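You operate a simulated robot arm through the tools that you are given. There is no shell and no other tool. Be economical: measure what you need, move in short steps, check, and stop when the job is done.

The job below is to be done with a simulated robot arm. You get a single attempt, and the scene is never put back.

TASK
Take the lime brush and leave it in the lime tray. Then take the lime pad and leave it on the top shelf between the trolleys. Then take the white filter and leave it on the top of the eye stand. Then open the top desk drawer, fetch the purple block and set it in the inside of the top desk drawer and shut the drawer again. Then take the grey wad from the top of the desk leaf and leave it on the green board. Do these in the order given. Set down upright: white filter.

Only the result counts: the job must be done as asked and must still hold three seconds after the hand-in. Knocking over, shifting, dropping, spilling or breaking anything else fails it.

THE ROBOT
A 7-joint arm with a two-finger parallel gripper on a trunk, on a base that drives. Base frame: it is fixed to the floor where the robot stands at the start and does not move with it; the origin is under the middle of the robot, x ahead of it, y to its left, z up. Units: mm, degrees, N and s.
With the tool pointing down near the work surface it reaches from about 160 to 520 mm from the robot's upright axis, wherever it stands. Its first joint turns from -166.0 to 166.0 degrees. Places, roughly: green board (21x17x2 cm) [-900, 5300, 800]; grey wad (8x5x4 cm) [-700, 5400, 800]; inside of the top desk drawer [-800, 6000, 500]; lime brush (12x5x7 cm) [500, 100, 800]; lime pad (9x7x5 cm) [1300, -1200, 600]; lime tray (32x22x5 cm) [3300, -200, 500]; purple block (5x5x5 cm) [-700, 5300, 800]; top desk drawer [-700, 6000, 600]; top of the eye stand (16x32 cm) [480, 240, 800]; top shelf between the trolleys (88x24 cm) [3060, -260, 820]; white filter (6x4x8 cm) [3300, -300, 900]. Payload 3.43 kg.
The tool frame sits at the grasp point between the pads (the TCP): z along the fingers, y along the line on which they close. The tips reach 30 mm beyond it. Largest opening 94 mm; finger width 28, thickness 10; the body of the gripper, 50 by 96 mm, starts 55 mm behind the TCP.
Orientation is that of the tool frame in the base frame, as [roll, pitch, yaw] about the fixed x, y, z axes, in that order (R = Rz(yaw) Ry(pitch) Rx(roll)). With the fingers straight down and closing along the base's y, the tool's x points along the base's -x, its y along +y and its z along -z.

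THE INTERFACE
- The arm moves only by the tool jog_arm. Its argument "moves" is a list that holds one entry, the list of rows, each a list of 7 numbers: the turn, a rotation vector about the base's x, y, z in units of 5 degrees (1.0 is 5 degrees), then the shift along the base's x, y, z in units of 30 mm (1.0 is 30 mm), then the gripper command, from -1 (fully open) to 1 (shut), values between in proportion. In form: [[[rx, ry, rz, dx, dy, dz, grip], ...]]. A call has 1 to 12 rows; each row shifts and turns the commanded pose from where the row before left it. A call with a number of a shift or a turn outside -1 to 1 is refused whole. Each row takes 0.2 s and may step no farther than 50 mm and 8.6 degrees from the row before; otherwise, or with a gripper value out of range, the whole call is refused. Where a pose cannot be reached the arm comes as near as it can. A force on the tool above 40 N (or 10 N above the force at the start of the call, whichever is more), or a blocked arm, ends the call early, and 0.2 s more pass. The fingers move at their own pace (about 108 mm/s each) and stop on an object; they squeeze with about 30 N. The grip force told is the motor's: it shows also when the fingers shut on nothing. Time passes only in rows, and 0.2 s behind the last, so rows that do not move let the fingers close. The reply holds the time, the measured pose of the TCP, the force on the tool along the base axes, the opening and the grip force, in the units named above and with some noise, with the torque about the TCP (base axes, N m) and any sound that the robot's microphone picked up.
- Cameras (640 x 400 px; columns grow to the right, rows downward): "scene" is now at [324.7, 304.4, 1254.7]; the picture's right is [-0.00, -0.17, -0.99], its down [-0.36, -0.92, 0.16] and it looks along [-0.93, 0.36, -0.06] (base axes); focal length 214 px, centre (320, 200). "wrist" rides on the gripper at [76, 14, -102] in the tool frame; the picture's right is [-0.18, 0.98, 0.00], its down [-0.75, -0.14, -0.64] and it looks along [-0.63, -0.12, 0.77] (tool axes); focal length 243 px, centre (320, 200). There is no depth. A picture from a camera that has moved, and an enlarged one, comes with that camera's place and axes in the base frame and with its lens.
- capture(camera): a new picture of that camera. It takes no simulated time.
- move_column(by): slides the trunk up (or, below 0, down) by that many mm; the arm and the scene camera ride with it, the base frame stays. It gives what a move gives, with no picture.
- base_move(legs): drives the robot by 1 to 6 legs, each [ahead, left, turn to the left] in mm, mm and degrees, along the robot's own axes; the way and the turn of a leg run together, so that a leg with both is an arc; at most 1500 mm and 180 degrees a leg. The arm and the cameras ride along, it lands a little off, and it stops where it bumps. It gives what a move gives.
- pan_tilt(pan, tilt): turns the head with the scene camera to pan (to the left, within 80 degrees either way) and tilt (down, from -29 to 69), counted from straight ahead of the robot. It gives what a move gives.
- inspect(camera, box): a new picture of the part [left, top, right, bottom] of that camera's present view, enlarged. It takes no simulated time.
- finish_job(): hands the job in; it is judged then, once.

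Go step by step. Nothing tells you exact positions but the pictures and the camera data: compare them with the known pose of the tool, close in by small moves and look again before you grip or let go. The budget is 186 turns and 164 pictures, counting those below and the enlarged ones. Unless the task says otherwise, let go and move clear before handing in, and close with one line.

The tools are called after ">>>" as a command line: name --argument value ..., lists and objects as JSON in quotes. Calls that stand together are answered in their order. jog_arm: Moves the arm, as the interface text tells. Its arguments: {"type":"object","properties":{"moves":{"type":"array","items":{"type":"array","items":{"type":"array","items":{"type":"number"}}}}},"required":["moves"]} The other tools are called the same way: move_column (by) slides the trunk up or down; base_move (legs) drives the base; pan_tilt (pan, tilt) turns the head that bears the scene camera; capture (camera) takes a picture; inspect (camera, box) takes an enlarged picture of a part of a camera's view; finish_job () hands the job in.

At the start:

```text
t: 0.0
eef_pos: [312.0, 248.9, 1134.3]
orientation: [179.9, 0.0, -180.0]
wrist_force: [-0.4, -0.8, 0.4]
torque: [0.01, -0.01, 0.01]
opening: 93.9
gripper_force: 0.1
trunk travel left (down, up): [-250.0, 340.0]
robot x, y, heading: [1.4, -0.3, 0.1]
head pan, tilt: [80.2, 68.8]
```

scene: 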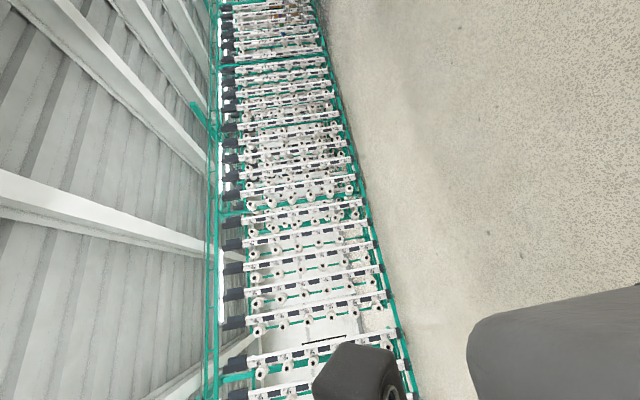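
wrist: 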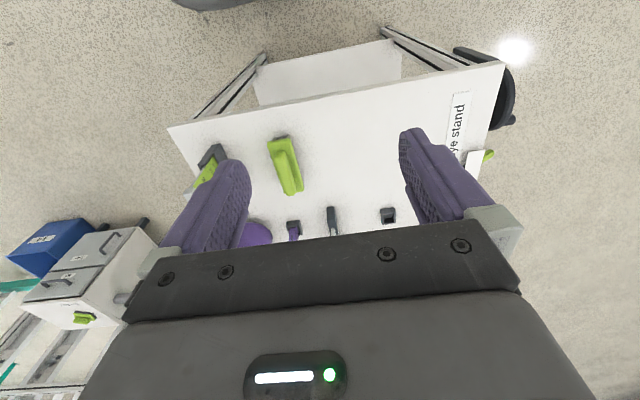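

I see the wrist view of the eye stand with a lime brush on it and other items; the scene camera looks away. I'll turn the head to the front first.

>>> pan_tilt --pan 0 --tilt 40

>>> capture --camera "scene"

```text
t: 1.5
eef_pos: [313.3, 247.9, 1134.6]
orientation: [-180.0, -0.1, -180.0]
wrist_force: [-1.2, -0.8, 0.2]
torque: [-0.01, 0.01, 0.02]
opening: 94.1
gripper_force: 0.0
trunk travel left (down, up): [-250.0, 340.0]
robot x, y, heading: [3.6, 1.1, -0.3]
head pan, tilt: [0.0, 40.0]
```

```text
161 pictures are left
camera scene: at [360.8, 249.3, 1179.2], right [0.0, -1.0, 0.0], down [-0.77, 0.0, 0.64], along [-0.64, 0.0, -0.77], focal length 214 px, centre (320, 200)
```

scene: 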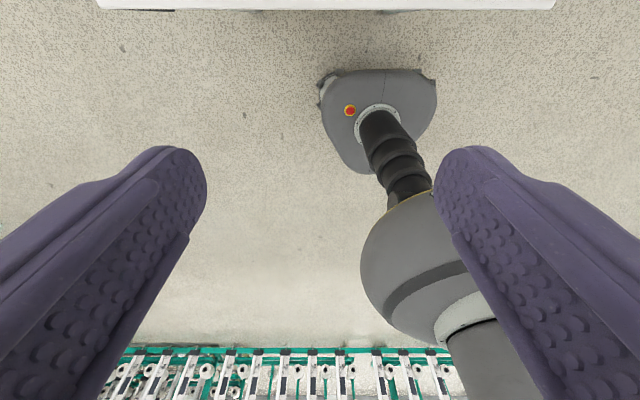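

The scene camera's head seems to be mounted pitched, sitting by the gripper. I'll try tilt -29 to look ahead.

>>> pan_tilt --pan 0 --tilt -29

>>> capture --camera "scene"

>>> capture --camera "wrist"

```text
t: 2.9
eef_pos: [313.5, 247.7, 1135.2]
orientation: [-180.0, 0.1, 179.9]
wrist_force: [0.0, 0.3, 0.9]
torque: [0.0, 0.01, -0.02]
opening: 94.2
gripper_force: 0.0
trunk travel left (down, up): [-250.0, 340.0]
robot x, y, heading: [4.0, 0.2, 0.1]
head pan, tilt: [0.0, -28.6]
```

```text
160 pictures are left
camera scene: at [464.5, 249.2, 1197.1], right [0.0, -1.0, 0.0], down [-0.88, 0.0, -0.48], along [0.48, 0.0, -0.88], focal length 214 px, centre (320, 200)
```

scene: 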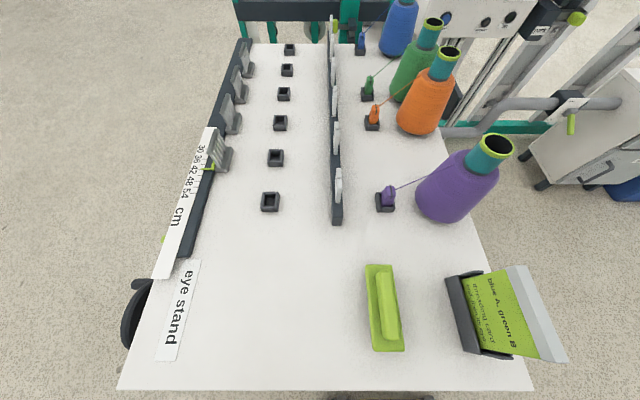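

```text
159 pictures are left
camera wrist: at [236.4, 261.8, 1238.0], right [0.18, 0.98, 0.0], down [0.75, -0.14, 0.64], along [0.63, -0.12, -0.77], focal length 243 px, centre (320, 200)
```

wrist: 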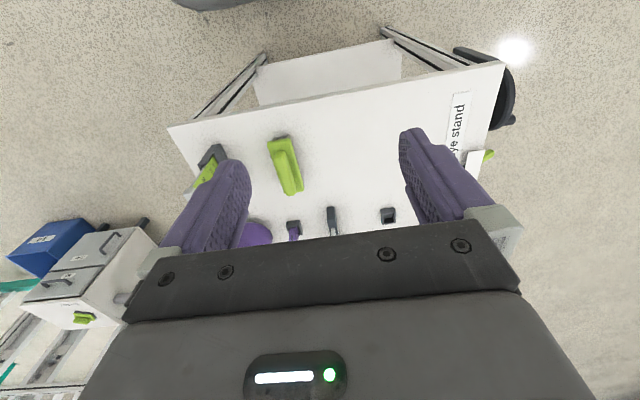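

The scene camera now shows the eye stand with the brush near (480,145), table top near z≈785. I'll move the gripper above the brush and look again.

>>> jog_arm --moves '[[[0, 0, 0, 0.9, -0.57, -1, -1], [0, 0, 0, 0.9, -0.57, -1, -1], [0, 0, 0, 0.9, -0.57, -1, -1], [0, 0, 0, 0.9, -0.57, -1, -1], [0, 0, 0, 0.9, -0.57, -1, -1], [0, 0, 0, 0.9, -0.57, -1, -1]]]'

>>> capture --camera "scene"

>>> capture --camera "wrist"

```text
t: 4.3
eef_pos: [477.1, 142.8, 952.3]
orientation: [-180.0, -0.1, -179.9]
wrist_force: [0.5, 0.0, -0.8]
torque: [0.04, 0.01, -0.02]
opening: 94.2
gripper_force: 0.1
trunk travel left (down, up): [-250.0, 340.0]
robot x, y, heading: [3.0, 1.2, 0.2]
head pan, tilt: [0.0, -28.6]
```

```text
158 pictures are left
camera scene: at [627.6, 144.7, 1015.7], right [0.0, -1.0, 0.0], down [-0.88, 0.0, -0.48], along [0.48, 0.0, -0.88], focal length 214 px, centre (320, 200)
```

scene: 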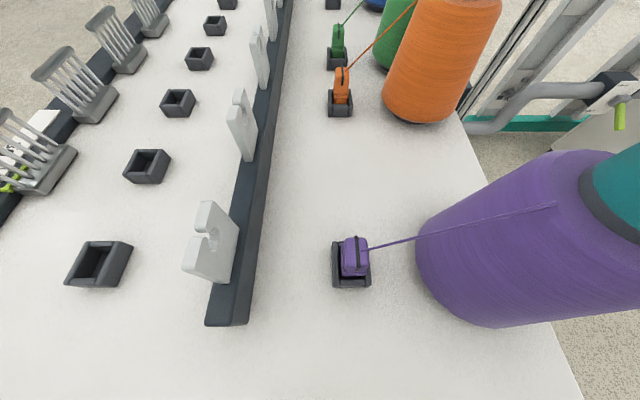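

```text
157 pictures are left
camera wrist: at [399.5, 157.4, 1056.6], right [0.18, 0.98, 0.0], down [0.75, -0.14, 0.64], along [0.63, -0.12, -0.77], focal length 243 px, centre (320, 200)
```

wrist: 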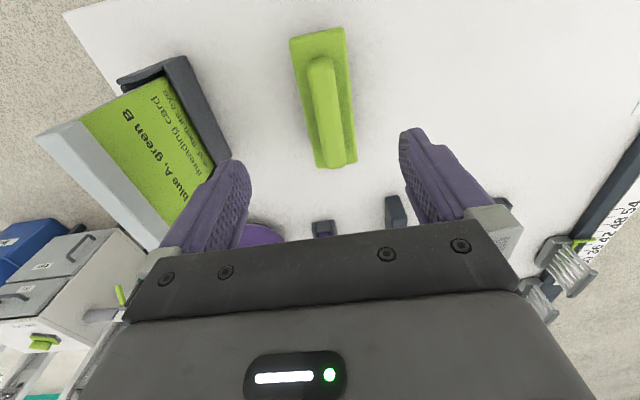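

The scene camera rides along with the hand. The brush is centred near (481,150) aligned with x; I'll align and descend in part, then check.

>>> jog_arm --moves '[[[0, 0, 0, 0.1, 0.25, -0.9, -1], [0, 0, 0, 0, 0, -0.9, -1], [0, 0, 0, 0, 0, -0.9, -1]]]'

>>> capture --camera "wrist"

>>> pan_tilt --pan 0 --tilt 60

>>> capture --camera "scene"

```text
t: 5.1
eef_pos: [479.7, 152.7, 873.4]
orientation: [179.9, 0.1, 179.9]
wrist_force: [-0.4, -0.1, 0.1]
torque: [0.04, 0.05, 0.03]
opening: 94.1
gripper_force: 0.1
trunk travel left (down, up): [-250.0, 340.0]
robot x, y, heading: [-0.3, -1.0, 0.0]
head pan, tilt: [0.0, -28.6]
```

```text
156 pictures are left
camera wrist: at [402.9, 167.3, 977.2], right [0.18, 0.98, 0.0], down [0.75, -0.14, 0.64], along [0.63, -0.12, -0.77], focal length 243 px, centre (320, 200)
```

wrist: 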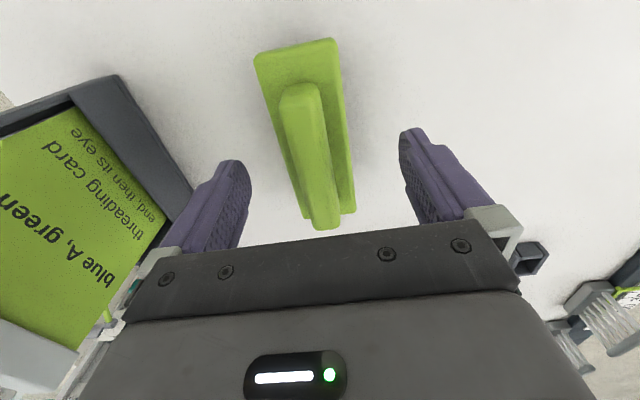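

```text
t: 6.8
eef_pos: [478.2, 152.3, 874.5]
orientation: [180.0, -0.1, 180.0]
wrist_force: [-0.3, 0.1, 0.5]
torque: [-0.01, -0.03, 0.0]
opening: 93.9
gripper_force: 0.0
trunk travel left (down, up): [-250.0, 340.0]
robot x, y, heading: [-0.3, -0.5, 0.2]
head pan, tilt: [0.0, 60.0]
```

```text
155 pictures are left
camera scene: at [500.3, 154.7, 937.1], right [0.0, -1.0, 0.0], down [-0.5, 0.0, 0.87], along [-0.87, 0.0, -0.5], focal length 214 px, centre (320, 200)
```

scene: 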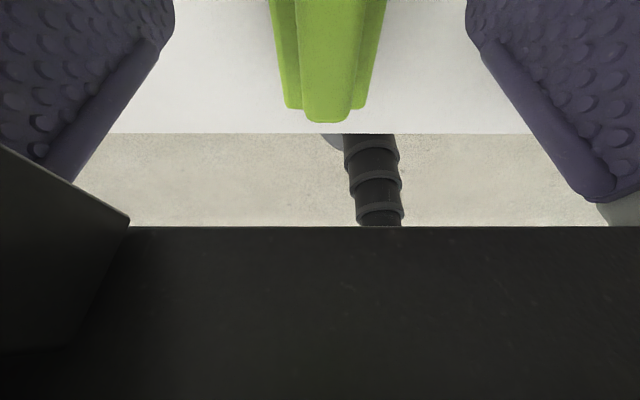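

The brush is centred between the fingers; table top estimated z≈800. I descend to z≈838 and close.

>>> jog_arm --moves '[[[0, 0, 0, 0, -0.05, -0.6, -1], [0, 0, 0, 0, 0, -0.6, -1], [0, 0, 0, 0, 0, 0, -1], [0, 0, 0, 0, 0, 0, 0.5], [0, 0, 0, 0, 0, 0, 1], [0, 0, 0, 0, 0, 0, 1], [0, 0, 0, 0, 0, 0, 1]]]'

>>> capture --camera "wrist"

```text
t: 8.4
eef_pos: [477.6, 150.2, 838.4]
orientation: [-180.0, -0.1, 179.9]
wrist_force: [0.8, 0.0, 0.0]
torque: [0.04, 0.0, 0.02]
opening: 49.0
gripper_force: 30.5
trunk travel left (down, up): [-250.0, 340.0]
robot x, y, heading: [1.2, -0.9, -0.3]
head pan, tilt: [0.0, 60.0]
```

```text
154 pictures are left
camera wrist: at [402.3, 164.3, 941.1], right [0.18, 0.98, 0.0], down [0.75, -0.14, 0.64], along [0.63, -0.12, -0.77], focal length 243 px, centre (320, 200)
```

wrist: 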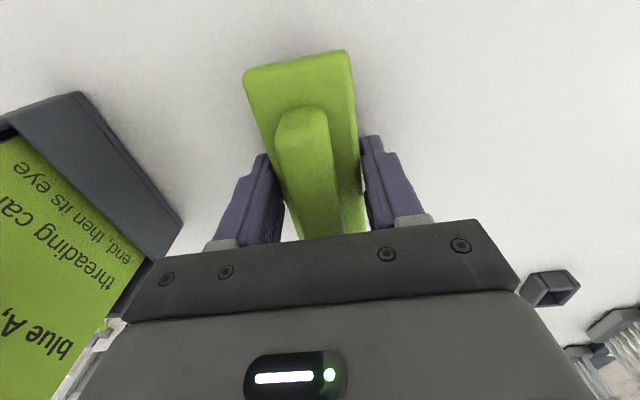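

The brush is held (opening 49). I lift it and draw it back, then survey the route.

>>> jog_arm --moves '[[[0, 0, 0, 0, 0, 1, 1], [0, 0, 0, 0, 0, 1, 1], [0, 0, 0, 0, 0, 1, 1], [0, 0, 0, 0, 0, 1, 1], [0, 0, 0, 0, 0, 1, 1], [0, 0, 0, -0.7, 0, 1, 1], [0, 0, 0, -1, 0, 1, 1], [0, 0, 0, -1, 0, 1, 1], [0, 0, 0, -1, 0, 1, 1], [0, 0, 0, -1, 0, 1, 1]]]'

>>> pan_tilt --pan -75 --tilt -28

>>> capture --camera "scene"

>>> pan_tilt --pan 75 --tilt -28

>>> capture --camera "scene"

```text
t: 10.6
eef_pos: [336.7, 150.1, 1137.0]
orientation: [179.9, 0.0, 180.0]
wrist_force: [-0.3, -0.7, -1.4]
torque: [0.01, -0.01, -0.01]
opening: 48.7
gripper_force: 29.4
trunk travel left (down, up): [-250.0, 340.0]
robot x, y, heading: [-2.7, -0.3, -0.1]
head pan, tilt: [0.0, 60.0]
```

```text
t: 12.2
eef_pos: [339.0, 150.0, 1136.7]
orientation: [-180.0, 0.1, -180.0]
wrist_force: [-0.3, 0.0, -2.1]
torque: [0.01, 0.01, 0.04]
opening: 48.7
gripper_force: 29.9
trunk travel left (down, up): [-250.0, 340.0]
robot x, y, heading: [0.9, 1.6, -0.0]
head pan, tilt: [-75.0, -28.0]
```

```text
153 pictures are left
camera scene: at [489.5, 86.6, 1247.8], right [0.0, -0.26, 0.97], down [-0.88, -0.45, -0.12], along [0.47, -0.85, -0.23], focal length 214 px, centre (320, 200)
```

scene: 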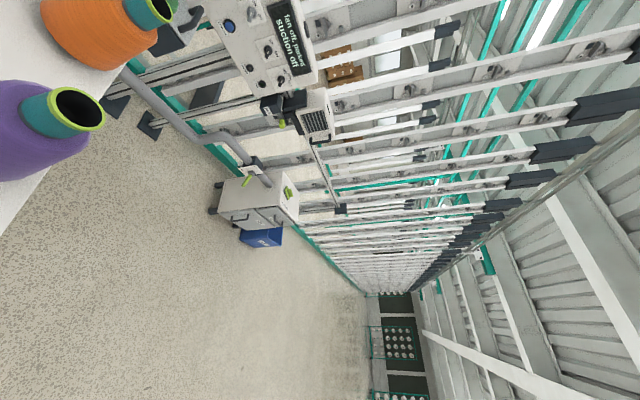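

```text
t: 14.5
eef_pos: [338.4, 150.6, 1136.1]
orientation: [-180.0, 0.1, 179.9]
wrist_force: [0.2, -0.7, -1.2]
torque: [-0.02, 0.0, -0.01]
opening: 48.8
gripper_force: 29.7
trunk travel left (down, up): [-250.0, 340.0]
robot x, y, heading: [1.6, 0.6, -0.2]
head pan, tilt: [75.0, -28.0]
```

```text
152 pictures are left
camera scene: at [489.6, 217.5, 1247.9], right [0.0, -0.26, -0.97], down [-0.88, 0.45, -0.12], along [0.47, 0.85, -0.23], focal length 214 px, centre (320, 200)
```

scene: 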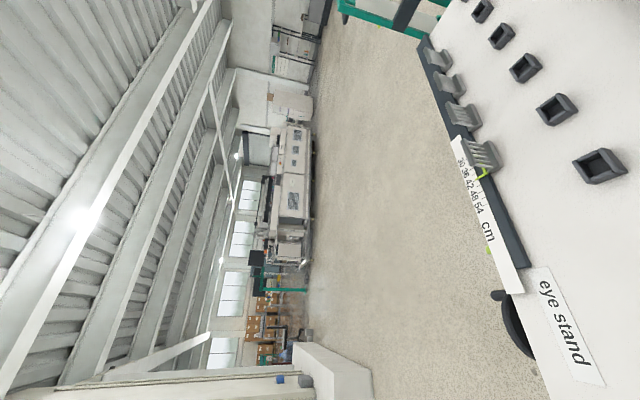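

A long rack runs along y at x≈1690, and the cabinet with the pad sits to the right. To survey properly, I tilt the hand forward so the scene camera sees ahead.

>>> jog_arm --moves '[[[0, -1, 0, 0, 0, 0.3, 1], [0, -1, 0, 0, 0, 0.3, 1], [0, -1, 0, 0, 0, 0.3, 1], [0, -1, 0, 0, 0, 0.3, 1], [0, -1, 0, 0, 0, 0.3, 1], [0, -1, 0, 0, 0, 0.3, 1], [0, -1, 0, 0, 0, 0.3, 1], [0, -1, 0, 0, 0, 0.3, 1], [0, -1, 0, 0, 0, 0.3, 1], [0, -1, 0, 0, 0, 0.3, 1]]]'

>>> pan_tilt --pan 0 --tilt -28

>>> capture --camera "scene"

>>> pan_tilt --pan -70 --tilt -10

>>> capture --camera "scene"

>>> pan_tilt --pan 70 --tilt -10

>>> capture --camera "scene"

```text
t: 16.7
eef_pos: [356.5, 168.7, 1242.7]
orientation: [180.0, 49.9, 180.0]
wrist_force: [-0.2, -0.7, -0.4]
torque: [0.0, 0.05, 0.0]
opening: 48.8
gripper_force: 30.0
out of reach, approached as far as the arm can: row 8, 9, 10
trunk travel left (down, up): [-250.0, 340.0]
robot x, y, heading: [-2.8, -1.5, -0.1]
head pan, tilt: [75.0, -28.0]
```

```text
t: 18.2
eef_pos: [355.4, 169.7, 1241.5]
orientation: [-180.0, 49.8, -180.0]
wrist_force: [-0.2, -0.4, -1.3]
torque: [-0.05, 0.02, 0.05]
opening: 48.7
gripper_force: 29.6
trunk travel left (down, up): [-250.0, 340.0]
robot x, y, heading: [4.2, -0.8, -0.1]
head pan, tilt: [0.0, -28.0]
```

```text
151 pictures are left
camera scene: at [406.0, 170.8, 1396.2], right [0.0, -1.0, 0.0], down [-0.21, 0.0, -0.98], along [0.98, 0.0, -0.21], focal length 214 px, centre (320, 200)
```

scene: 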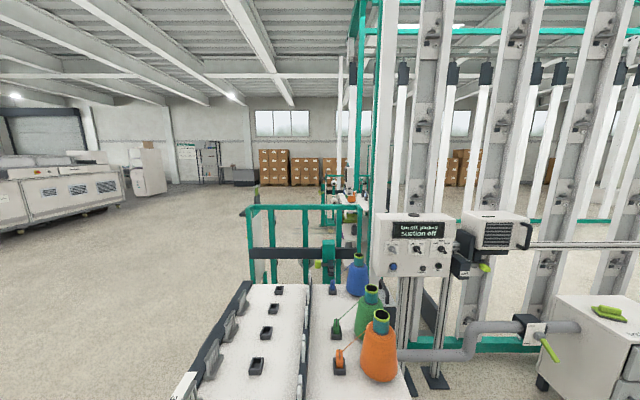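

```text
t: 19.6
eef_pos: [356.3, 169.4, 1242.7]
orientation: [-179.9, 49.9, 180.0]
wrist_force: [-0.6, -0.2, -0.8]
torque: [-0.02, 0.03, -0.02]
opening: 48.7
gripper_force: 29.8
trunk travel left (down, up): [-250.0, 340.0]
robot x, y, heading: [-0.0, 2.9, -0.0]
head pan, tilt: [-70.0, -10.0]
```

```text
150 pictures are left
camera scene: at [360.7, 91.6, 1402.9], right [-0.72, -0.34, 0.61], down [-0.59, -0.16, -0.79], along [0.37, -0.93, -0.08], focal length 214 px, centre (320, 200)
```

scene: 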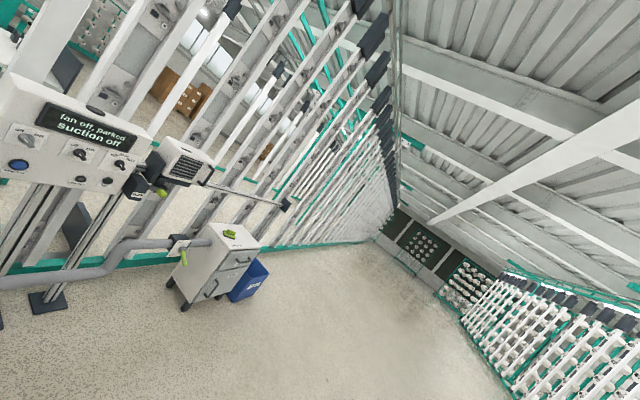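

```text
t: 21.8
eef_pos: [356.4, 169.0, 1242.0]
orientation: [-179.9, 49.9, 180.0]
wrist_force: [0.4, 0.2, -1.3]
torque: [0.01, 0.03, -0.06]
opening: 48.8
gripper_force: 30.6
trunk travel left (down, up): [-250.0, 340.0]
robot x, y, heading: [-2.7, -2.8, -0.0]
head pan, tilt: [70.0, -10.0]
```

```text
149 pictures are left
camera scene: at [360.8, 250.0, 1402.8], right [0.72, -0.34, -0.61], down [-0.59, 0.16, -0.79], along [0.37, 0.92, -0.09], focal length 214 px, centre (320, 200)
```

scene: 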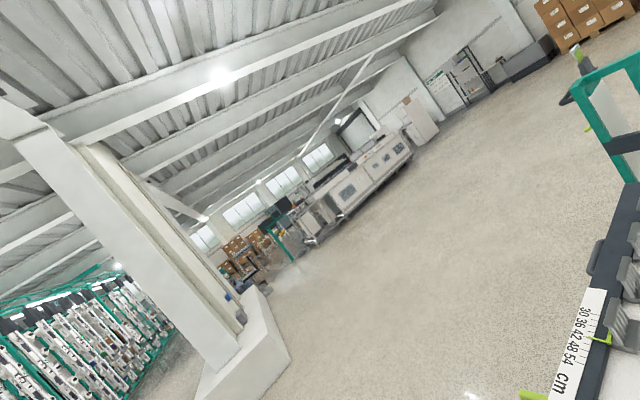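

The shelf between trolleys appears beyond the rack end; the way leads left past the eye stand, then ahead. I strafe left and look ahead again.

>>> base_move --legs '[[0, 1000, 0]]'

>>> pan_tilt --pan -15 --tilt -20

>>> capture --camera "scene"

```text
t: 27.0
eef_pos: [354.7, 1163.4, 1242.6]
orientation: [-179.9, 50.0, -180.0]
wrist_force: [0.5, -0.2, -1.7]
torque: [-0.03, 0.0, 0.01]
opening: 49.1
gripper_force: 30.1
trunk travel left (down, up): [-250.0, 340.0]
robot x, y, heading: [-2.9, 994.5, -0.0]
head pan, tilt: [70.0, -10.0]
```

```text
t: 28.6
eef_pos: [355.6, 1163.6, 1242.0]
orientation: [-179.9, 49.9, 180.0]
wrist_force: [0.1, -0.3, -0.2]
torque: [-0.01, 0.05, 0.01]
opening: 48.7
gripper_force: 29.3
trunk travel left (down, up): [-250.0, 340.0]
robot x, y, heading: [0.9, 997.0, -0.3]
head pan, tilt: [-15.0, -20.0]
```

```text
148 pictures are left
camera scene: at [403.8, 1145.9, 1384.9], right [-0.2, -0.97, 0.17], down [-0.35, -0.09, -0.93], along [0.91, -0.24, -0.32], focal length 214 px, centre (320, 200)
```

scene: 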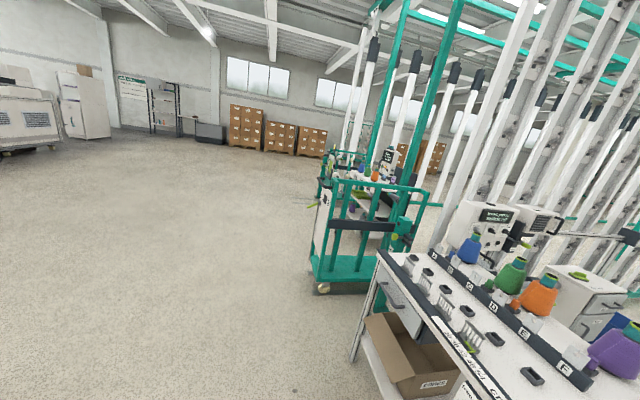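

The near green trolley's corner is at about (1913,572). Driving ahead along y≈1000 is clear.

>>> base_move --legs '[[1500, 0, 0], [500, 150, 0]]'

>>> pan_tilt --pan -50 --tilt -20

>>> capture --camera "scene"

```text
t: 38.6
eef_pos: [2335.1, 1329.9, 1243.1]
orientation: [-179.9, 49.8, -179.5]
wrist_force: [0.3, -0.9, -2.1]
torque: [-0.02, 0.01, 0.03]
opening: 48.5
gripper_force: 29.5
trunk travel left (down, up): [-250.0, 340.0]
robot x, y, heading: [1977.4, 1161.5, 0.4]
head pan, tilt: [-15.0, -20.0]
```

```text
t: 39.6
eef_pos: [2334.4, 1330.4, 1242.7]
orientation: [-179.9, 50.0, -179.5]
wrist_force: [-0.3, -0.7, -1.6]
torque: [0.0, 0.01, -0.04]
opening: 48.6
gripper_force: 29.9
trunk travel left (down, up): [-250.0, 340.0]
robot x, y, heading: [1980.2, 1158.3, 0.6]
head pan, tilt: [-50.0, -20.0]
```

```text
147 pictures are left
camera scene: at [2364.1, 1273.0, 1400.7], right [-0.58, -0.65, 0.49], down [-0.43, -0.27, -0.86], along [0.69, -0.71, -0.13], focal length 214 px, centre (320, 200)
```

scene: 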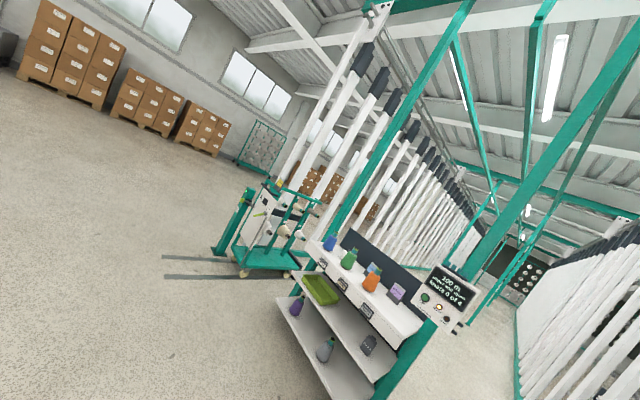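

The shelf unit faces +y, spanning x≈2550–3570 at y≈-180, with the tray at (3298,-221) on the middle shelf. I drive ahead and then turn to face it.

>>> base_move --legs '[[1300, 0, 0], [0, 0, -90]]'

>>> pan_tilt --pan 0 --tilt -15

>>> capture --camera "scene"

```text
t: 50.0
eef_pos: [3448.5, 809.6, 1242.5]
orientation: [-179.9, 49.9, 89.5]
wrist_force: [0.5, 0.4, -2.4]
torque: [-0.03, -0.04, 0.01]
opening: 48.7
gripper_force: 29.7
trunk travel left (down, up): [-250.0, 340.0]
robot x, y, heading: [3281.3, 1171.5, -90.6]
head pan, tilt: [-50.0, -20.0]
```

```text
t: 51.2
eef_pos: [3448.5, 808.9, 1241.6]
orientation: [-179.9, 50.0, 89.4]
wrist_force: [0.0, 0.1, -1.8]
torque: [0.03, 0.02, 0.03]
opening: 48.5
gripper_force: 30.0
trunk travel left (down, up): [-250.0, 340.0]
robot x, y, heading: [3282.8, 1167.1, -90.5]
head pan, tilt: [0.0, -15.0]
```

```text
146 pictures are left
camera scene: at [3449.6, 763.9, 1375.2], right [-1.0, 0.01, 0.0], down [0.0, 0.42, -0.91], along [-0.01, -0.91, -0.42], focal length 214 px, centre (320, 200)
```

scene: 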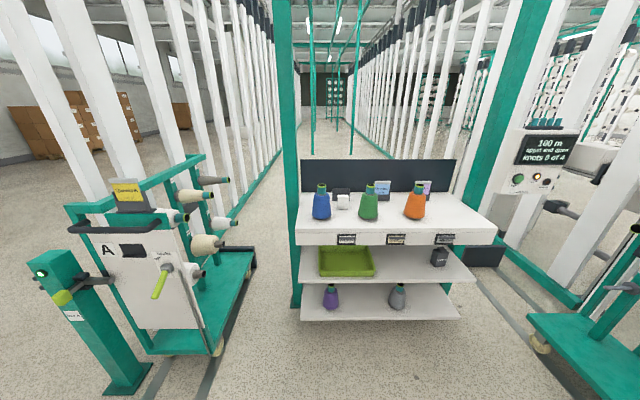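

>>> inspect --camera "scene" --box '[280, 150, 500, 330]'

```text
2.22 times, centred on (390, 240) of scene
camera zoom: at [3449.6, 763.9, 1375.2], right [-1.0, 0.01, 0.0], down [0.0, 0.42, -0.91], along [-0.01, -0.91, -0.42], focal length 477 px, centre (164, 111)
```

zoom: 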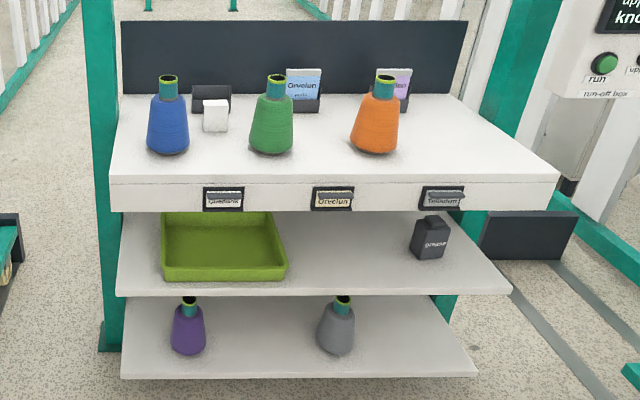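

The tray is on the middle shelf, front edge ≈ y -150, x 3126–3435. I'll drive closer, lower the trunk and look again.

>>> base_move --legs '[[650, 0, 0.5]]'

>>> move_column --by -248

>>> capture --camera "scene"

```text
t: 54.8
eef_pos: [3443.8, 160.1, 1242.4]
orientation: [-179.9, 50.0, 89.7]
wrist_force: [0.2, 0.5, -1.7]
torque: [0.01, 0.01, 0.01]
opening: 48.5
gripper_force: 29.8
trunk travel left (down, up): [-250.0, 340.0]
robot x, y, heading: [3276.6, 519.9, -90.3]
head pan, tilt: [0.0, -15.0]
```

```text
t: 57.4
eef_pos: [3444.1, 162.0, 994.5]
orientation: [-179.9, 49.9, 89.7]
wrist_force: [0.4, 0.5, -1.3]
torque: [0.0, 0.02, 0.01]
opening: 48.3
gripper_force: 29.4
trunk travel left (down, up): [-2.0, 588.0]
robot x, y, heading: [3277.3, 516.8, -90.4]
head pan, tilt: [0.0, -15.0]
```

```text
144 pictures are left
camera scene: at [3445.9, 115.8, 1127.3], right [-1.0, 0.01, 0.0], down [0.0, 0.42, -0.91], along [-0.01, -0.91, -0.42], focal length 214 px, centre (320, 200)
```

scene: 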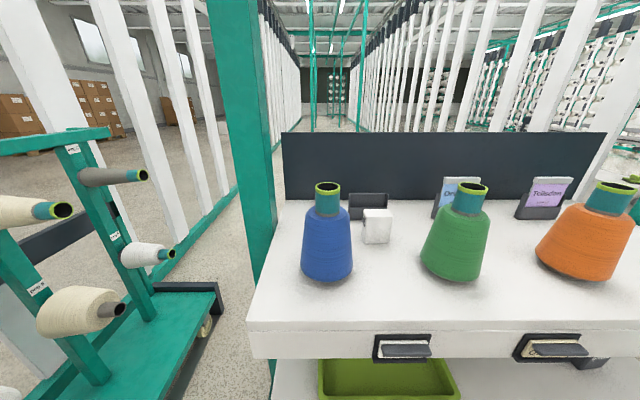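

Top shelf at z≈805 with front at y≈-116 and its apron reaching down to z≈712. I lower the hand and move in front of the tray to see inside.

>>> jog_arm --moves '[[[0, 0, 0, -0.6, 0, -1, 1], [0, 0, 0, -0.6, 0, -1, 1], [0, 0, 0, -0.6, 0, -1, 1], [0, 0, 0, -0.6, 0, -1, 1], [0, 0, 0, -0.6, 0, -1, 1], [0, 0, 0, -0.6, 0, -1, 1], [0, 0, 0, -0.6, 0, -1, 1], [0, 0, 0, -0.6, 0, -1, 1], [0, 0, 0, -0.6, 0, -1, 1]]]'

>>> capture --camera "scene"

>>> capture --camera "wrist"

```text
t: 59.4
eef_pos: [3337.4, 81.8, 748.3]
orientation: [180.0, 50.0, 89.6]
wrist_force: [0.7, 0.5, -1.2]
torque: [0.0, -0.02, 0.0]
opening: 45.6
gripper_force: 29.5
out of reach, approached as far as the arm can: row 1, 2, 3, 4, 5, 6, 7
trunk travel left (down, up): [-2.0, 588.0]
robot x, y, heading: [3278.8, 518.2, -90.1]
head pan, tilt: [0.0, -15.0]
```

```text
143 pictures are left
camera scene: at [3339.4, 36.2, 880.8], right [-1.0, 0.01, 0.0], down [0.0, 0.42, -0.91], along [-0.01, -0.91, -0.42], focal length 214 px, centre (320, 200)
```

scene: 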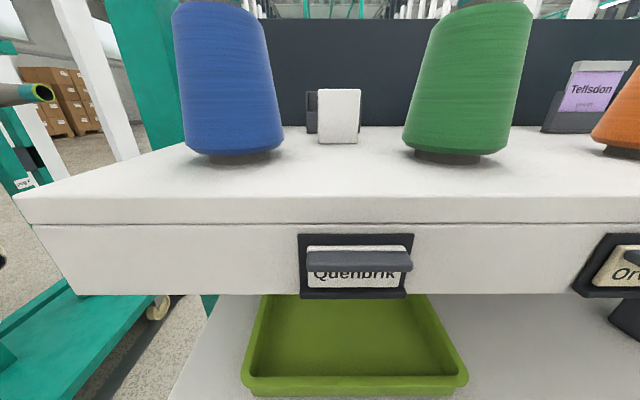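

```text
142 pictures are left
camera wrist: at [3352.8, 209.2, 756.3], right [0.98, -0.12, 0.14], down [-0.14, 0.01, 0.99], along [-0.12, -0.99, -0.01], focal length 243 px, centre (320, 200)
```

wrist: 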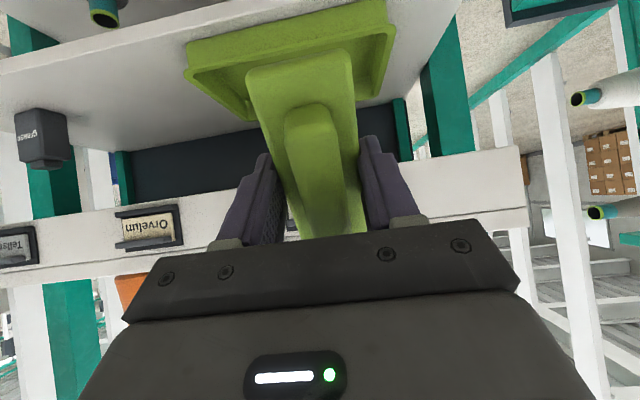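

Tray spans x 3126–3446, y −128…−348, floor ≈505, rim ≈550; the gap under the apron is to z≈708. I tilt the hand to 60°, go lower and to x≈3200 (clear of the drawer pull), still in front of the unit.

>>> jog_arm --moves '[[[-1, 0, 0, -0.9, 0, -0.8, 1], [-1, 0, 0, -0.9, 0, -0.8, 1], [0, 0, 0, -0.9, 0, -0.8, 1], [0, 0, 0, -0.9, 0, -0.8, 1], [0, 0, 0, -0.9, 0, -0.8, 1]]]'

>>> capture --camera "scene"

```text
t: 60.5
eef_pos: [3305.2, 59.6, 794.5]
orientation: [179.8, 56.7, 89.5]
wrist_force: [-0.6, -0.3, -0.9]
torque: [0.04, 0.05, -0.01]
opening: 45.8
gripper_force: 30.1
out of reach, approached as far as the arm can: row 1, 2, 3, 4, 5
trunk travel left (down, up): [-2.0, 588.0]
robot x, y, heading: [3278.9, 515.3, -90.5]
head pan, tilt: [0.0, -15.0]
```

```text
141 pictures are left
camera scene: at [3306.9, 29.1, 930.7], right [-1.0, 0.01, 0.0], down [0.0, 0.32, -0.95], along [-0.01, -0.95, -0.32], focal length 214 px, centre (320, 200)
```

scene: 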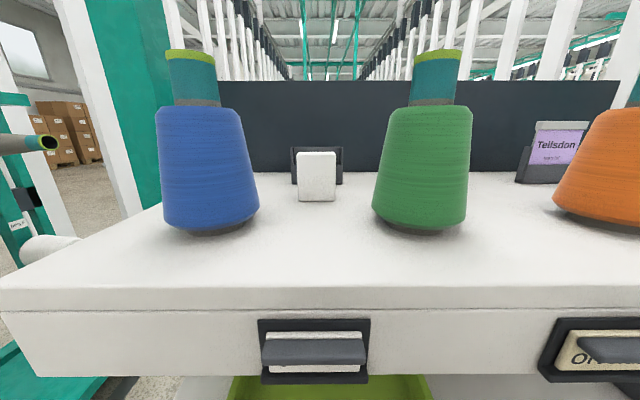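

The arm can't go low this near the trunk; I back up a bit and extend the arm forward and down.

>>> base_move --legs '[[-220, 0, 0]]'

>>> jog_arm --moves '[[[0, 0, 0, -0.5, -1, -0.8, 1], [0, 0, 0, -0.5, -1, -0.8, 1], [0, 0, 0, -0.5, -1, -0.9, 1], [0, 0, 0, -0.5, 0, -0.9, 1], [0, 0, 0, -0.5, 0, -0.9, 1], [0, 0, 0, -0.5, 0, -0.9, 1]]]'

```text
t: 62.2
eef_pos: [3307.7, 276.1, 793.0]
orientation: [-180.0, 56.4, 89.4]
wrist_force: [-0.2, -0.6, -0.8]
torque: [0.03, 0.0, 0.0]
opening: 44.6
gripper_force: 30.5
trunk travel left (down, up): [-2.0, 588.0]
robot x, y, heading: [3281.9, 736.4, -90.5]
head pan, tilt: [0.0, -15.0]
```

```text
t: 63.6
eef_pos: [3174.1, 195.1, 709.6]
orientation: [179.8, 56.0, 89.4]
wrist_force: [0.6, -0.2, -1.1]
torque: [0.03, 0.02, -0.06]
opening: 44.3
gripper_force: 30.4
out of reach, approached as far as the arm can: row 1, 2, 3, 4, 5, 6
trunk travel left (down, up): [-2.0, 588.0]
robot x, y, heading: [3277.9, 735.3, -90.8]
head pan, tilt: [0.0, -15.0]
```

>>> jog_arm --moves '[[[0, 0, 0, 0.3, -1, -0.5, 1], [0, 0, 0, 0.3, -1, -0.8, 1], [0, 0, 0, 0.3, -1, -0.8, 1], [0, 0, 0, 0, -0.5, -0.9, 1]]]'

>>> capture --camera "wrist"

>>> capture --camera "scene"

```text
t: 64.6
eef_pos: [3177.9, 70.2, 647.6]
orientation: [179.6, 56.0, 89.5]
wrist_force: [-0.2, 0.7, -0.3]
torque: [0.01, -0.01, -0.01]
opening: 44.4
gripper_force: 30.2
out of reach, approached as far as the arm can: row 1, 2, 3, 4
trunk travel left (down, up): [-2.0, 588.0]
robot x, y, heading: [3283.5, 739.1, -90.5]
head pan, tilt: [0.0, -15.0]
```

```text
140 pictures are left
camera wrist: at [3192.9, 197.6, 642.3], right [0.98, -0.11, 0.16], down [-0.14, 0.11, 0.98], along [-0.12, -0.99, 0.09], focal length 243 px, centre (320, 200)
```

wrist: 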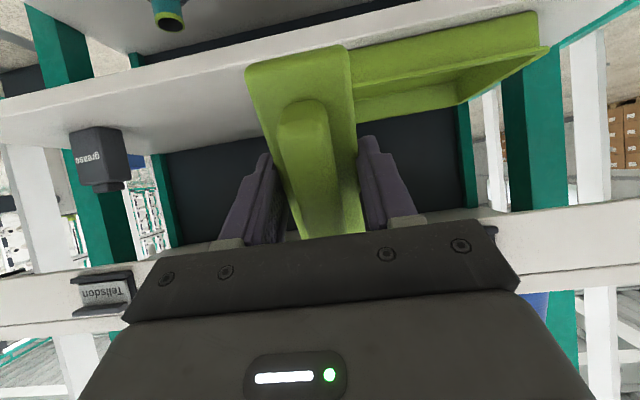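

```text
139 pictures are left
camera scene: at [3179.2, 38.7, 784.2], right [-1.0, 0.0, 0.0], down [0.01, 0.33, -0.95], along [0.0, -0.95, -0.33], focal length 214 px, centre (320, 200)
```

scene: 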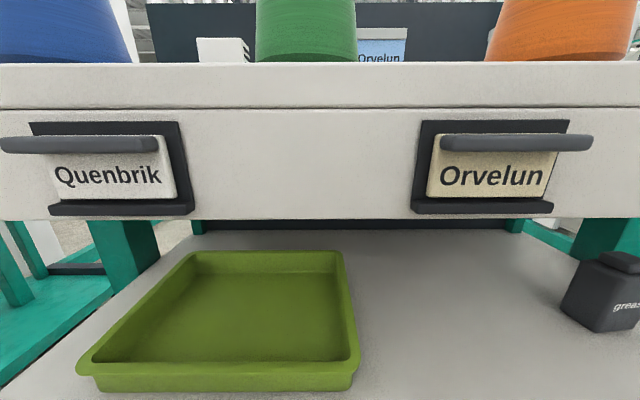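

Clear view now: tray x 3138–3457, y −132…−355, rim z≈530, floor≈485; apron bottom ≈712. I lower a bit more, then drive in so the hand enters at x≈3200 between the drawer pulls.

>>> jog_arm --moves '[[[0, 0, 0, 0.35, -0.5, -0.6, 1], [0, 0, 0, 0.35, -0.5, -0.6, 1]]]'

>>> base_move --legs '[[130, 0, 0]]'

>>> capture --camera "scene"

>>> capture --camera "wrist"

```text
t: 65.2
eef_pos: [3186.6, 29.6, 624.4]
orientation: [179.6, 55.8, 89.3]
wrist_force: [0.6, 0.8, -0.9]
torque: [-0.01, -0.02, 0.0]
opening: 44.3
gripper_force: 30.0
out of reach, approached as far as the arm can: row 1, 2
trunk travel left (down, up): [-2.0, 588.0]
robot x, y, heading: [3279.8, 735.1, -90.8]
head pan, tilt: [0.0, -15.0]
```

```text
t: 66.5
eef_pos: [3188.3, -71.8, 623.2]
orientation: [179.4, 55.9, 89.5]
wrist_force: [-1.0, 19.6, 6.1]
torque: [-3.26, -0.05, -0.14]
opening: 44.5
gripper_force: 29.9
trunk travel left (down, up): [-2.0, 588.0]
robot x, y, heading: [3277.0, 629.0, -90.7]
head pan, tilt: [0.0, -15.0]
stopped in leg 1: the force on the tool passed its limit at 198 N (the readings are from after the stop); the commanded pose is now the measured one
```

```text
138 pictures are left
camera scene: at [3189.2, -103.4, 761.3], right [-1.0, 0.0, 0.0], down [0.0, 0.31, -0.95], along [0.0, -0.95, -0.31], focal length 214 px, centre (320, 200)
```

scene: 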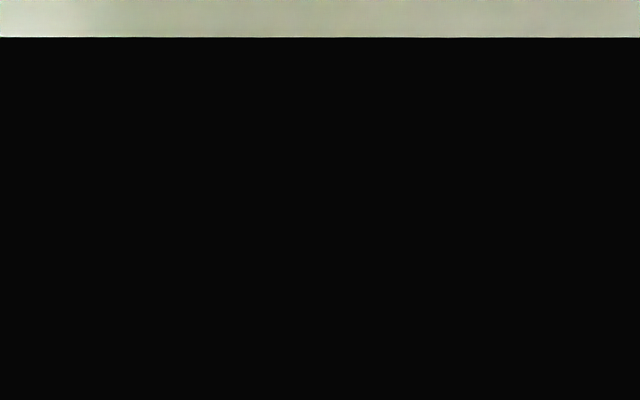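

```text
137 pictures are left
camera wrist: at [3202.5, 55.9, 618.3], right [0.98, -0.1, 0.16], down [-0.15, 0.11, 0.98], along [-0.12, -0.99, 0.09], focal length 243 px, centre (320, 200)
```

wrist: 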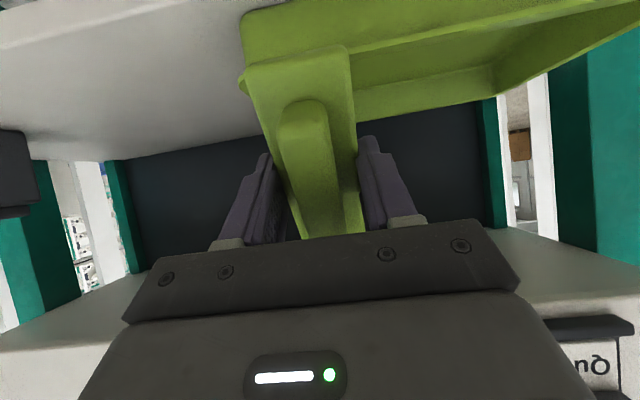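

The head camera itself bumped the shelf front (it is solid). I back off; then I'll roll the hand 90° about its axis so that the head sits sideways instead of on top.

>>> base_move --legs '[[-200, 0, 0]]'

>>> capture --camera "scene"

```text
t: 68.1
eef_pos: [3189.4, 127.6, 621.5]
orientation: [179.5, 55.7, 89.4]
wrist_force: [0.2, -0.7, -1.8]
torque: [0.01, 0.06, -0.01]
opening: 44.4
gripper_force: 29.4
trunk travel left (down, up): [-2.0, 588.0]
robot x, y, heading: [3284.4, 830.0, -90.8]
head pan, tilt: [0.0, -15.0]
```

```text
136 pictures are left
camera scene: at [3190.2, 96.0, 757.7], right [-1.0, 0.0, -0.01], down [0.01, 0.33, -0.94], along [0.0, -0.94, -0.33], focal length 214 px, centre (320, 200)
```

scene: 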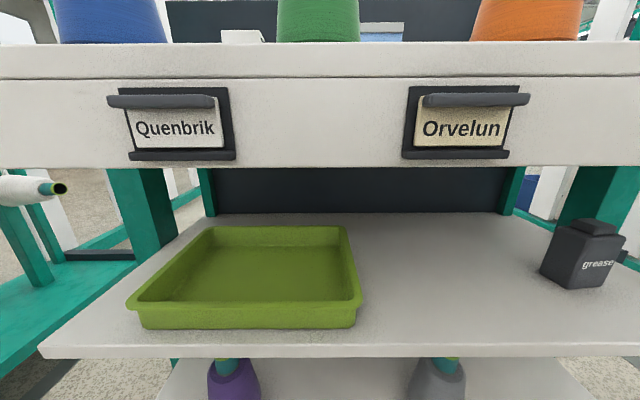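

Nothing was displaced. Now I roll the hand about its own axis by 90°.

>>> jog_arm --moves '[[[0, -1, -0.68, 0, 0, 0, 1], [0, -1, -0.68, 0, 0, 0, 1], [0, -1, -0.68, 0, 0, 0, 1], [0, -1, -0.68, 0, 0, 0, 1], [0, -1, -0.68, 0, 0, 0, 1], [0, -1, -0.68, 0, 0, 0, 1], [0, -1, -0.68, 0, 0, 0, 1], [0, -1, -0.68, 0, 0, 0, 1], [0, -1, -0.68, 0, 0, 0, 1], [0, -1, -0.68, 0, 0, 0, 1], [0, -1, -0.68, 0, 0, 0, 1], [0, -1, -0.68, 0, 0, 0, 1]]]'

>>> jog_arm --moves '[[[0, -1, -0.68, 0, 0, 0, 1], [0, -1, -0.68, 0, 0, 0, 1], [0, -1, -0.68, 0, 0, 0, 1]]]'

>>> pan_tilt --pan 0 --tilt 0

>>> capture --camera "scene"

>>> capture --camera "wrist"

```text
t: 70.7
eef_pos: [3189.4, 127.8, 621.9]
orientation: [125.5, 13.9, 9.9]
wrist_force: [-0.7, -0.7, -1.8]
torque: [0.03, 0.0, -0.01]
opening: 44.3
gripper_force: 30.3
trunk travel left (down, up): [-2.0, 588.0]
robot x, y, heading: [3280.8, 826.2, -90.8]
head pan, tilt: [0.0, -15.0]
```

```text
t: 71.5
eef_pos: [3189.9, 128.6, 621.2]
orientation: [124.3, -1.0, -0.5]
wrist_force: [0.6, -0.4, -2.2]
torque: [0.05, -0.01, 0.01]
opening: 44.1
gripper_force: 30.4
trunk travel left (down, up): [-2.0, 588.0]
robot x, y, heading: [3279.0, 832.8, -90.3]
head pan, tilt: [0.0, -15.0]
```

```text
t: 72.2
eef_pos: [3189.7, 127.4, 620.9]
orientation: [124.4, -0.9, -0.3]
wrist_force: [-0.2, -1.2, -1.6]
torque: [0.0, 0.01, -0.01]
opening: 44.2
gripper_force: 30.2
trunk travel left (down, up): [-2.0, 588.0]
robot x, y, heading: [3282.8, 830.5, -91.0]
head pan, tilt: [0.0, 0.0]
```

```text
135 pictures are left
camera scene: at [3080.7, 163.8, 642.0], right [0.02, 0.56, -0.83], down [1.0, -0.01, 0.02], along [0.0, -0.83, -0.56], focal length 214 px, centre (320, 200)
```

scene: 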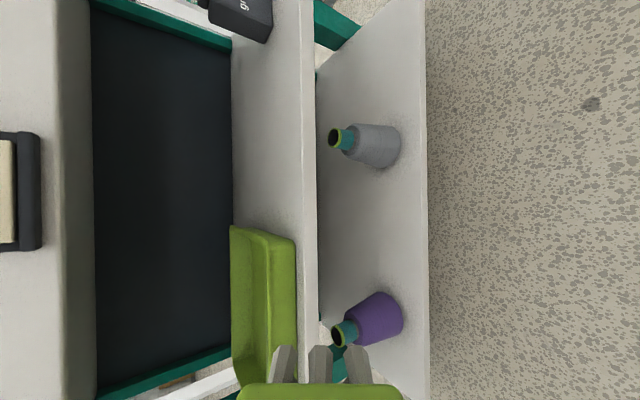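

```text
134 pictures are left
camera wrist: at [3264.6, 204.2, 693.2], right [-0.2, -0.55, 0.81], down [-0.75, 0.62, 0.23], along [-0.63, -0.56, -0.54], focal length 243 px, centre (320, 200)
```

wrist: 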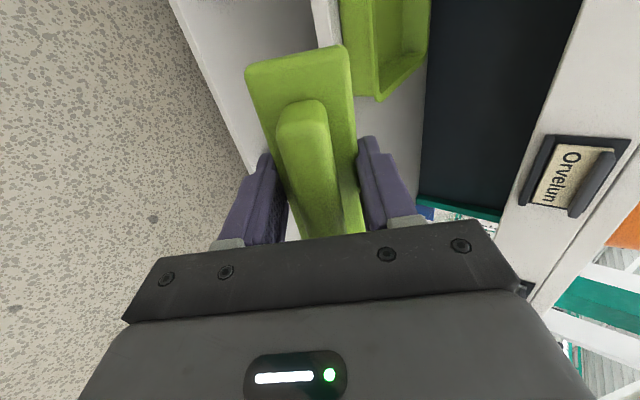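

Rolled well; the brush now lies lengthwise along x. I tuck the head, shift to x≈3235, lower slightly, and drive in part of the way.

>>> pan_tilt --pan -78 --tilt 0

>>> jog_arm --moves '[[[0, 0, 0, 0.75, -0.5, -0.3, 1], [0, 0, 0, 0.75, -0.5, -0.3, 1]]]'

>>> base_move --legs '[[170, 0, 0]]'

>>> capture --camera "wrist"

```text
t: 73.7
eef_pos: [3190.2, 128.2, 622.1]
orientation: [124.3, -0.9, -0.4]
wrist_force: [0.2, 0.5, -1.7]
torque: [-0.01, -0.01, 0.01]
opening: 44.2
gripper_force: 30.2
trunk travel left (down, up): [-2.0, 588.0]
robot x, y, heading: [3280.5, 833.2, -90.7]
head pan, tilt: [-78.0, 0.0]
```

```text
t: 74.3
eef_pos: [3228.6, 93.1, 609.5]
orientation: [124.8, -0.9, -0.4]
wrist_force: [0.2, 1.1, -0.4]
torque: [0.0, -0.06, 0.0]
opening: 44.6
gripper_force: 29.8
out of reach, approached as far as the arm can: row 1, 2
trunk travel left (down, up): [-2.0, 588.0]
robot x, y, heading: [3277.1, 829.5, -90.9]
head pan, tilt: [-78.0, 0.0]
```

```text
t: 75.8
eef_pos: [3228.8, -79.2, 609.2]
orientation: [124.8, -1.0, -0.2]
wrist_force: [0.6, 0.0, -1.8]
torque: [0.04, -0.01, 0.01]
opening: 44.3
gripper_force: 29.9
trunk travel left (down, up): [-2.0, 588.0]
robot x, y, heading: [3279.2, 659.1, -90.0]
head pan, tilt: [-78.0, 0.0]
```

```text
133 pictures are left
camera wrist: at [3303.8, -3.8, 681.7], right [-0.2, -0.56, 0.8], down [-0.76, 0.61, 0.24], along [-0.62, -0.56, -0.55], focal length 243 px, centre (320, 200)
```

wrist: 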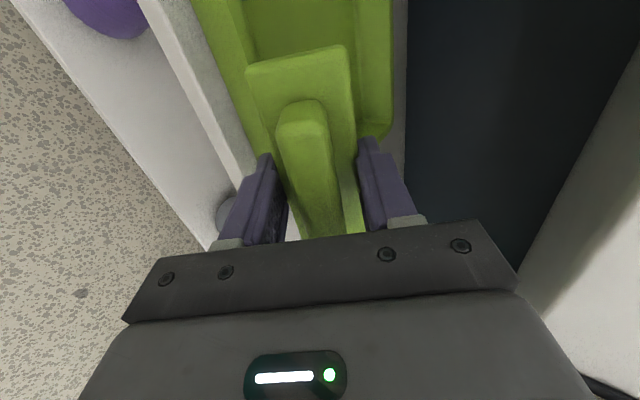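

On track: the brush passes above the rim. I shift +x a bit and drive further in, then check.

>>> jog_arm --moves '[[[0, 0, 0, 0.9, 0, 0, 1]]]'

>>> base_move --legs '[[85, 0, 0]]'

>>> capture --camera "wrist"

```text
t: 76.2
eef_pos: [3254.7, -83.2, 609.8]
orientation: [125.3, -1.2, 0.2]
wrist_force: [-0.4, 0.5, -0.8]
torque: [0.03, -0.02, -0.02]
opening: 44.1
gripper_force: 29.8
trunk travel left (down, up): [-2.0, 588.0]
robot x, y, heading: [3277.4, 656.3, -90.5]
head pan, tilt: [-78.0, 0.0]
```

```text
t: 77.3
eef_pos: [3253.8, -168.9, 610.7]
orientation: [125.3, -1.2, 0.1]
wrist_force: [-0.4, -0.3, -0.7]
torque: [0.01, 0.03, -0.01]
opening: 44.3
gripper_force: 30.8
trunk travel left (down, up): [-2.0, 588.0]
robot x, y, heading: [3279.1, 571.4, -90.4]
head pan, tilt: [-78.0, 0.0]
```

```text
132 pictures are left
camera wrist: at [3327.1, -93.8, 684.2], right [-0.2, -0.57, 0.8], down [-0.76, 0.6, 0.24], along [-0.62, -0.56, -0.55], focal length 243 px, centre (320, 200)
```

wrist: 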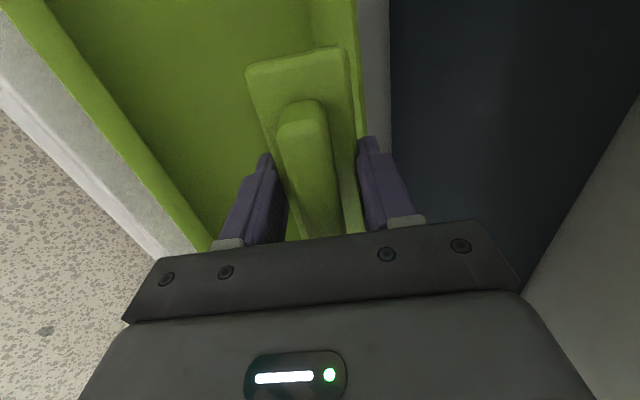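

The brush is over the tray interior. I go forward and down gently.

>>> jog_arm --moves '[[[0, 0, 0, 0, -0.5, -0.6, 1], [0, 0, 0, 0, -0.5, -0.6, 1], [0, 0, 0, 0, -0.4, -0.6, 1]]]'

>>> capture --camera "wrist"

```text
t: 78.1
eef_pos: [3251.8, -212.5, 557.8]
orientation: [125.4, -1.2, 0.0]
wrist_force: [0.0, -0.1, -1.7]
torque: [0.03, -0.06, 0.01]
opening: 44.1
gripper_force: 29.9
trunk travel left (down, up): [-2.0, 588.0]
robot x, y, heading: [3273.9, 569.9, -90.3]
head pan, tilt: [-78.0, 0.0]
```

```text
131 pictures are left
camera wrist: at [3326.1, -136.7, 630.6], right [-0.2, -0.57, 0.8], down [-0.76, 0.6, 0.24], along [-0.62, -0.56, -0.55], focal length 243 px, centre (320, 200)
```

wrist: 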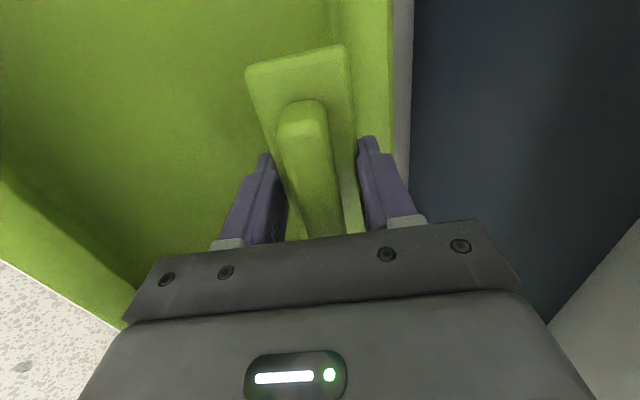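

Brush is ~30 mm above the tray floor. I lower ~14 mm more and open partially.

>>> jog_arm --moves '[[[0, 0, 0, 0, 0, -0.45, 1], [0, 0, 0, 0, 0, 0, 1]]]'

>>> jog_arm --moves '[[[0, 0, 0, 0, 0, 0, -0.3], [0, 0, 0, 0, 0, 0, -0.45], [0, 0, 0, 0, 0, 0, -0.45], [0, 0, 0, 0, 0, 0, -0.45]]]'

>>> capture --camera "wrist"

```text
t: 78.7
eef_pos: [3250.4, -211.4, 543.2]
orientation: [125.4, -1.2, 0.2]
wrist_force: [-1.3, 0.6, -1.3]
torque: [0.0, 0.01, 0.0]
opening: 44.5
gripper_force: 30.0
trunk travel left (down, up): [-2.0, 588.0]
robot x, y, heading: [3278.9, 569.9, -90.5]
head pan, tilt: [-78.0, 0.0]
```

```text
t: 79.7
eef_pos: [3252.3, -212.3, 543.6]
orientation: [125.3, -1.1, 0.1]
wrist_force: [0.1, -2.5, 14.2]
torque: [-0.22, 0.22, 0.02]
opening: 62.2
gripper_force: 0.0
trunk travel left (down, up): [-2.0, 588.0]
robot x, y, heading: [3279.4, 571.2, -90.5]
head pan, tilt: [-78.0, 0.0]
```

```text
130 pictures are left
camera wrist: at [3326.0, -136.1, 618.2], right [-0.2, -0.57, 0.8], down [-0.76, 0.6, 0.24], along [-0.62, -0.56, -0.55], focal length 243 px, centre (320, 200)
```

wrist: 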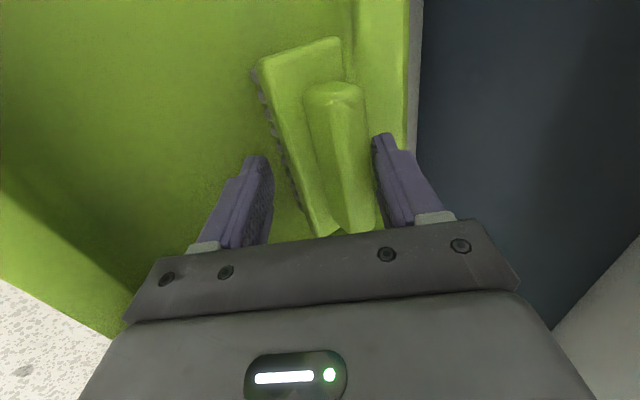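

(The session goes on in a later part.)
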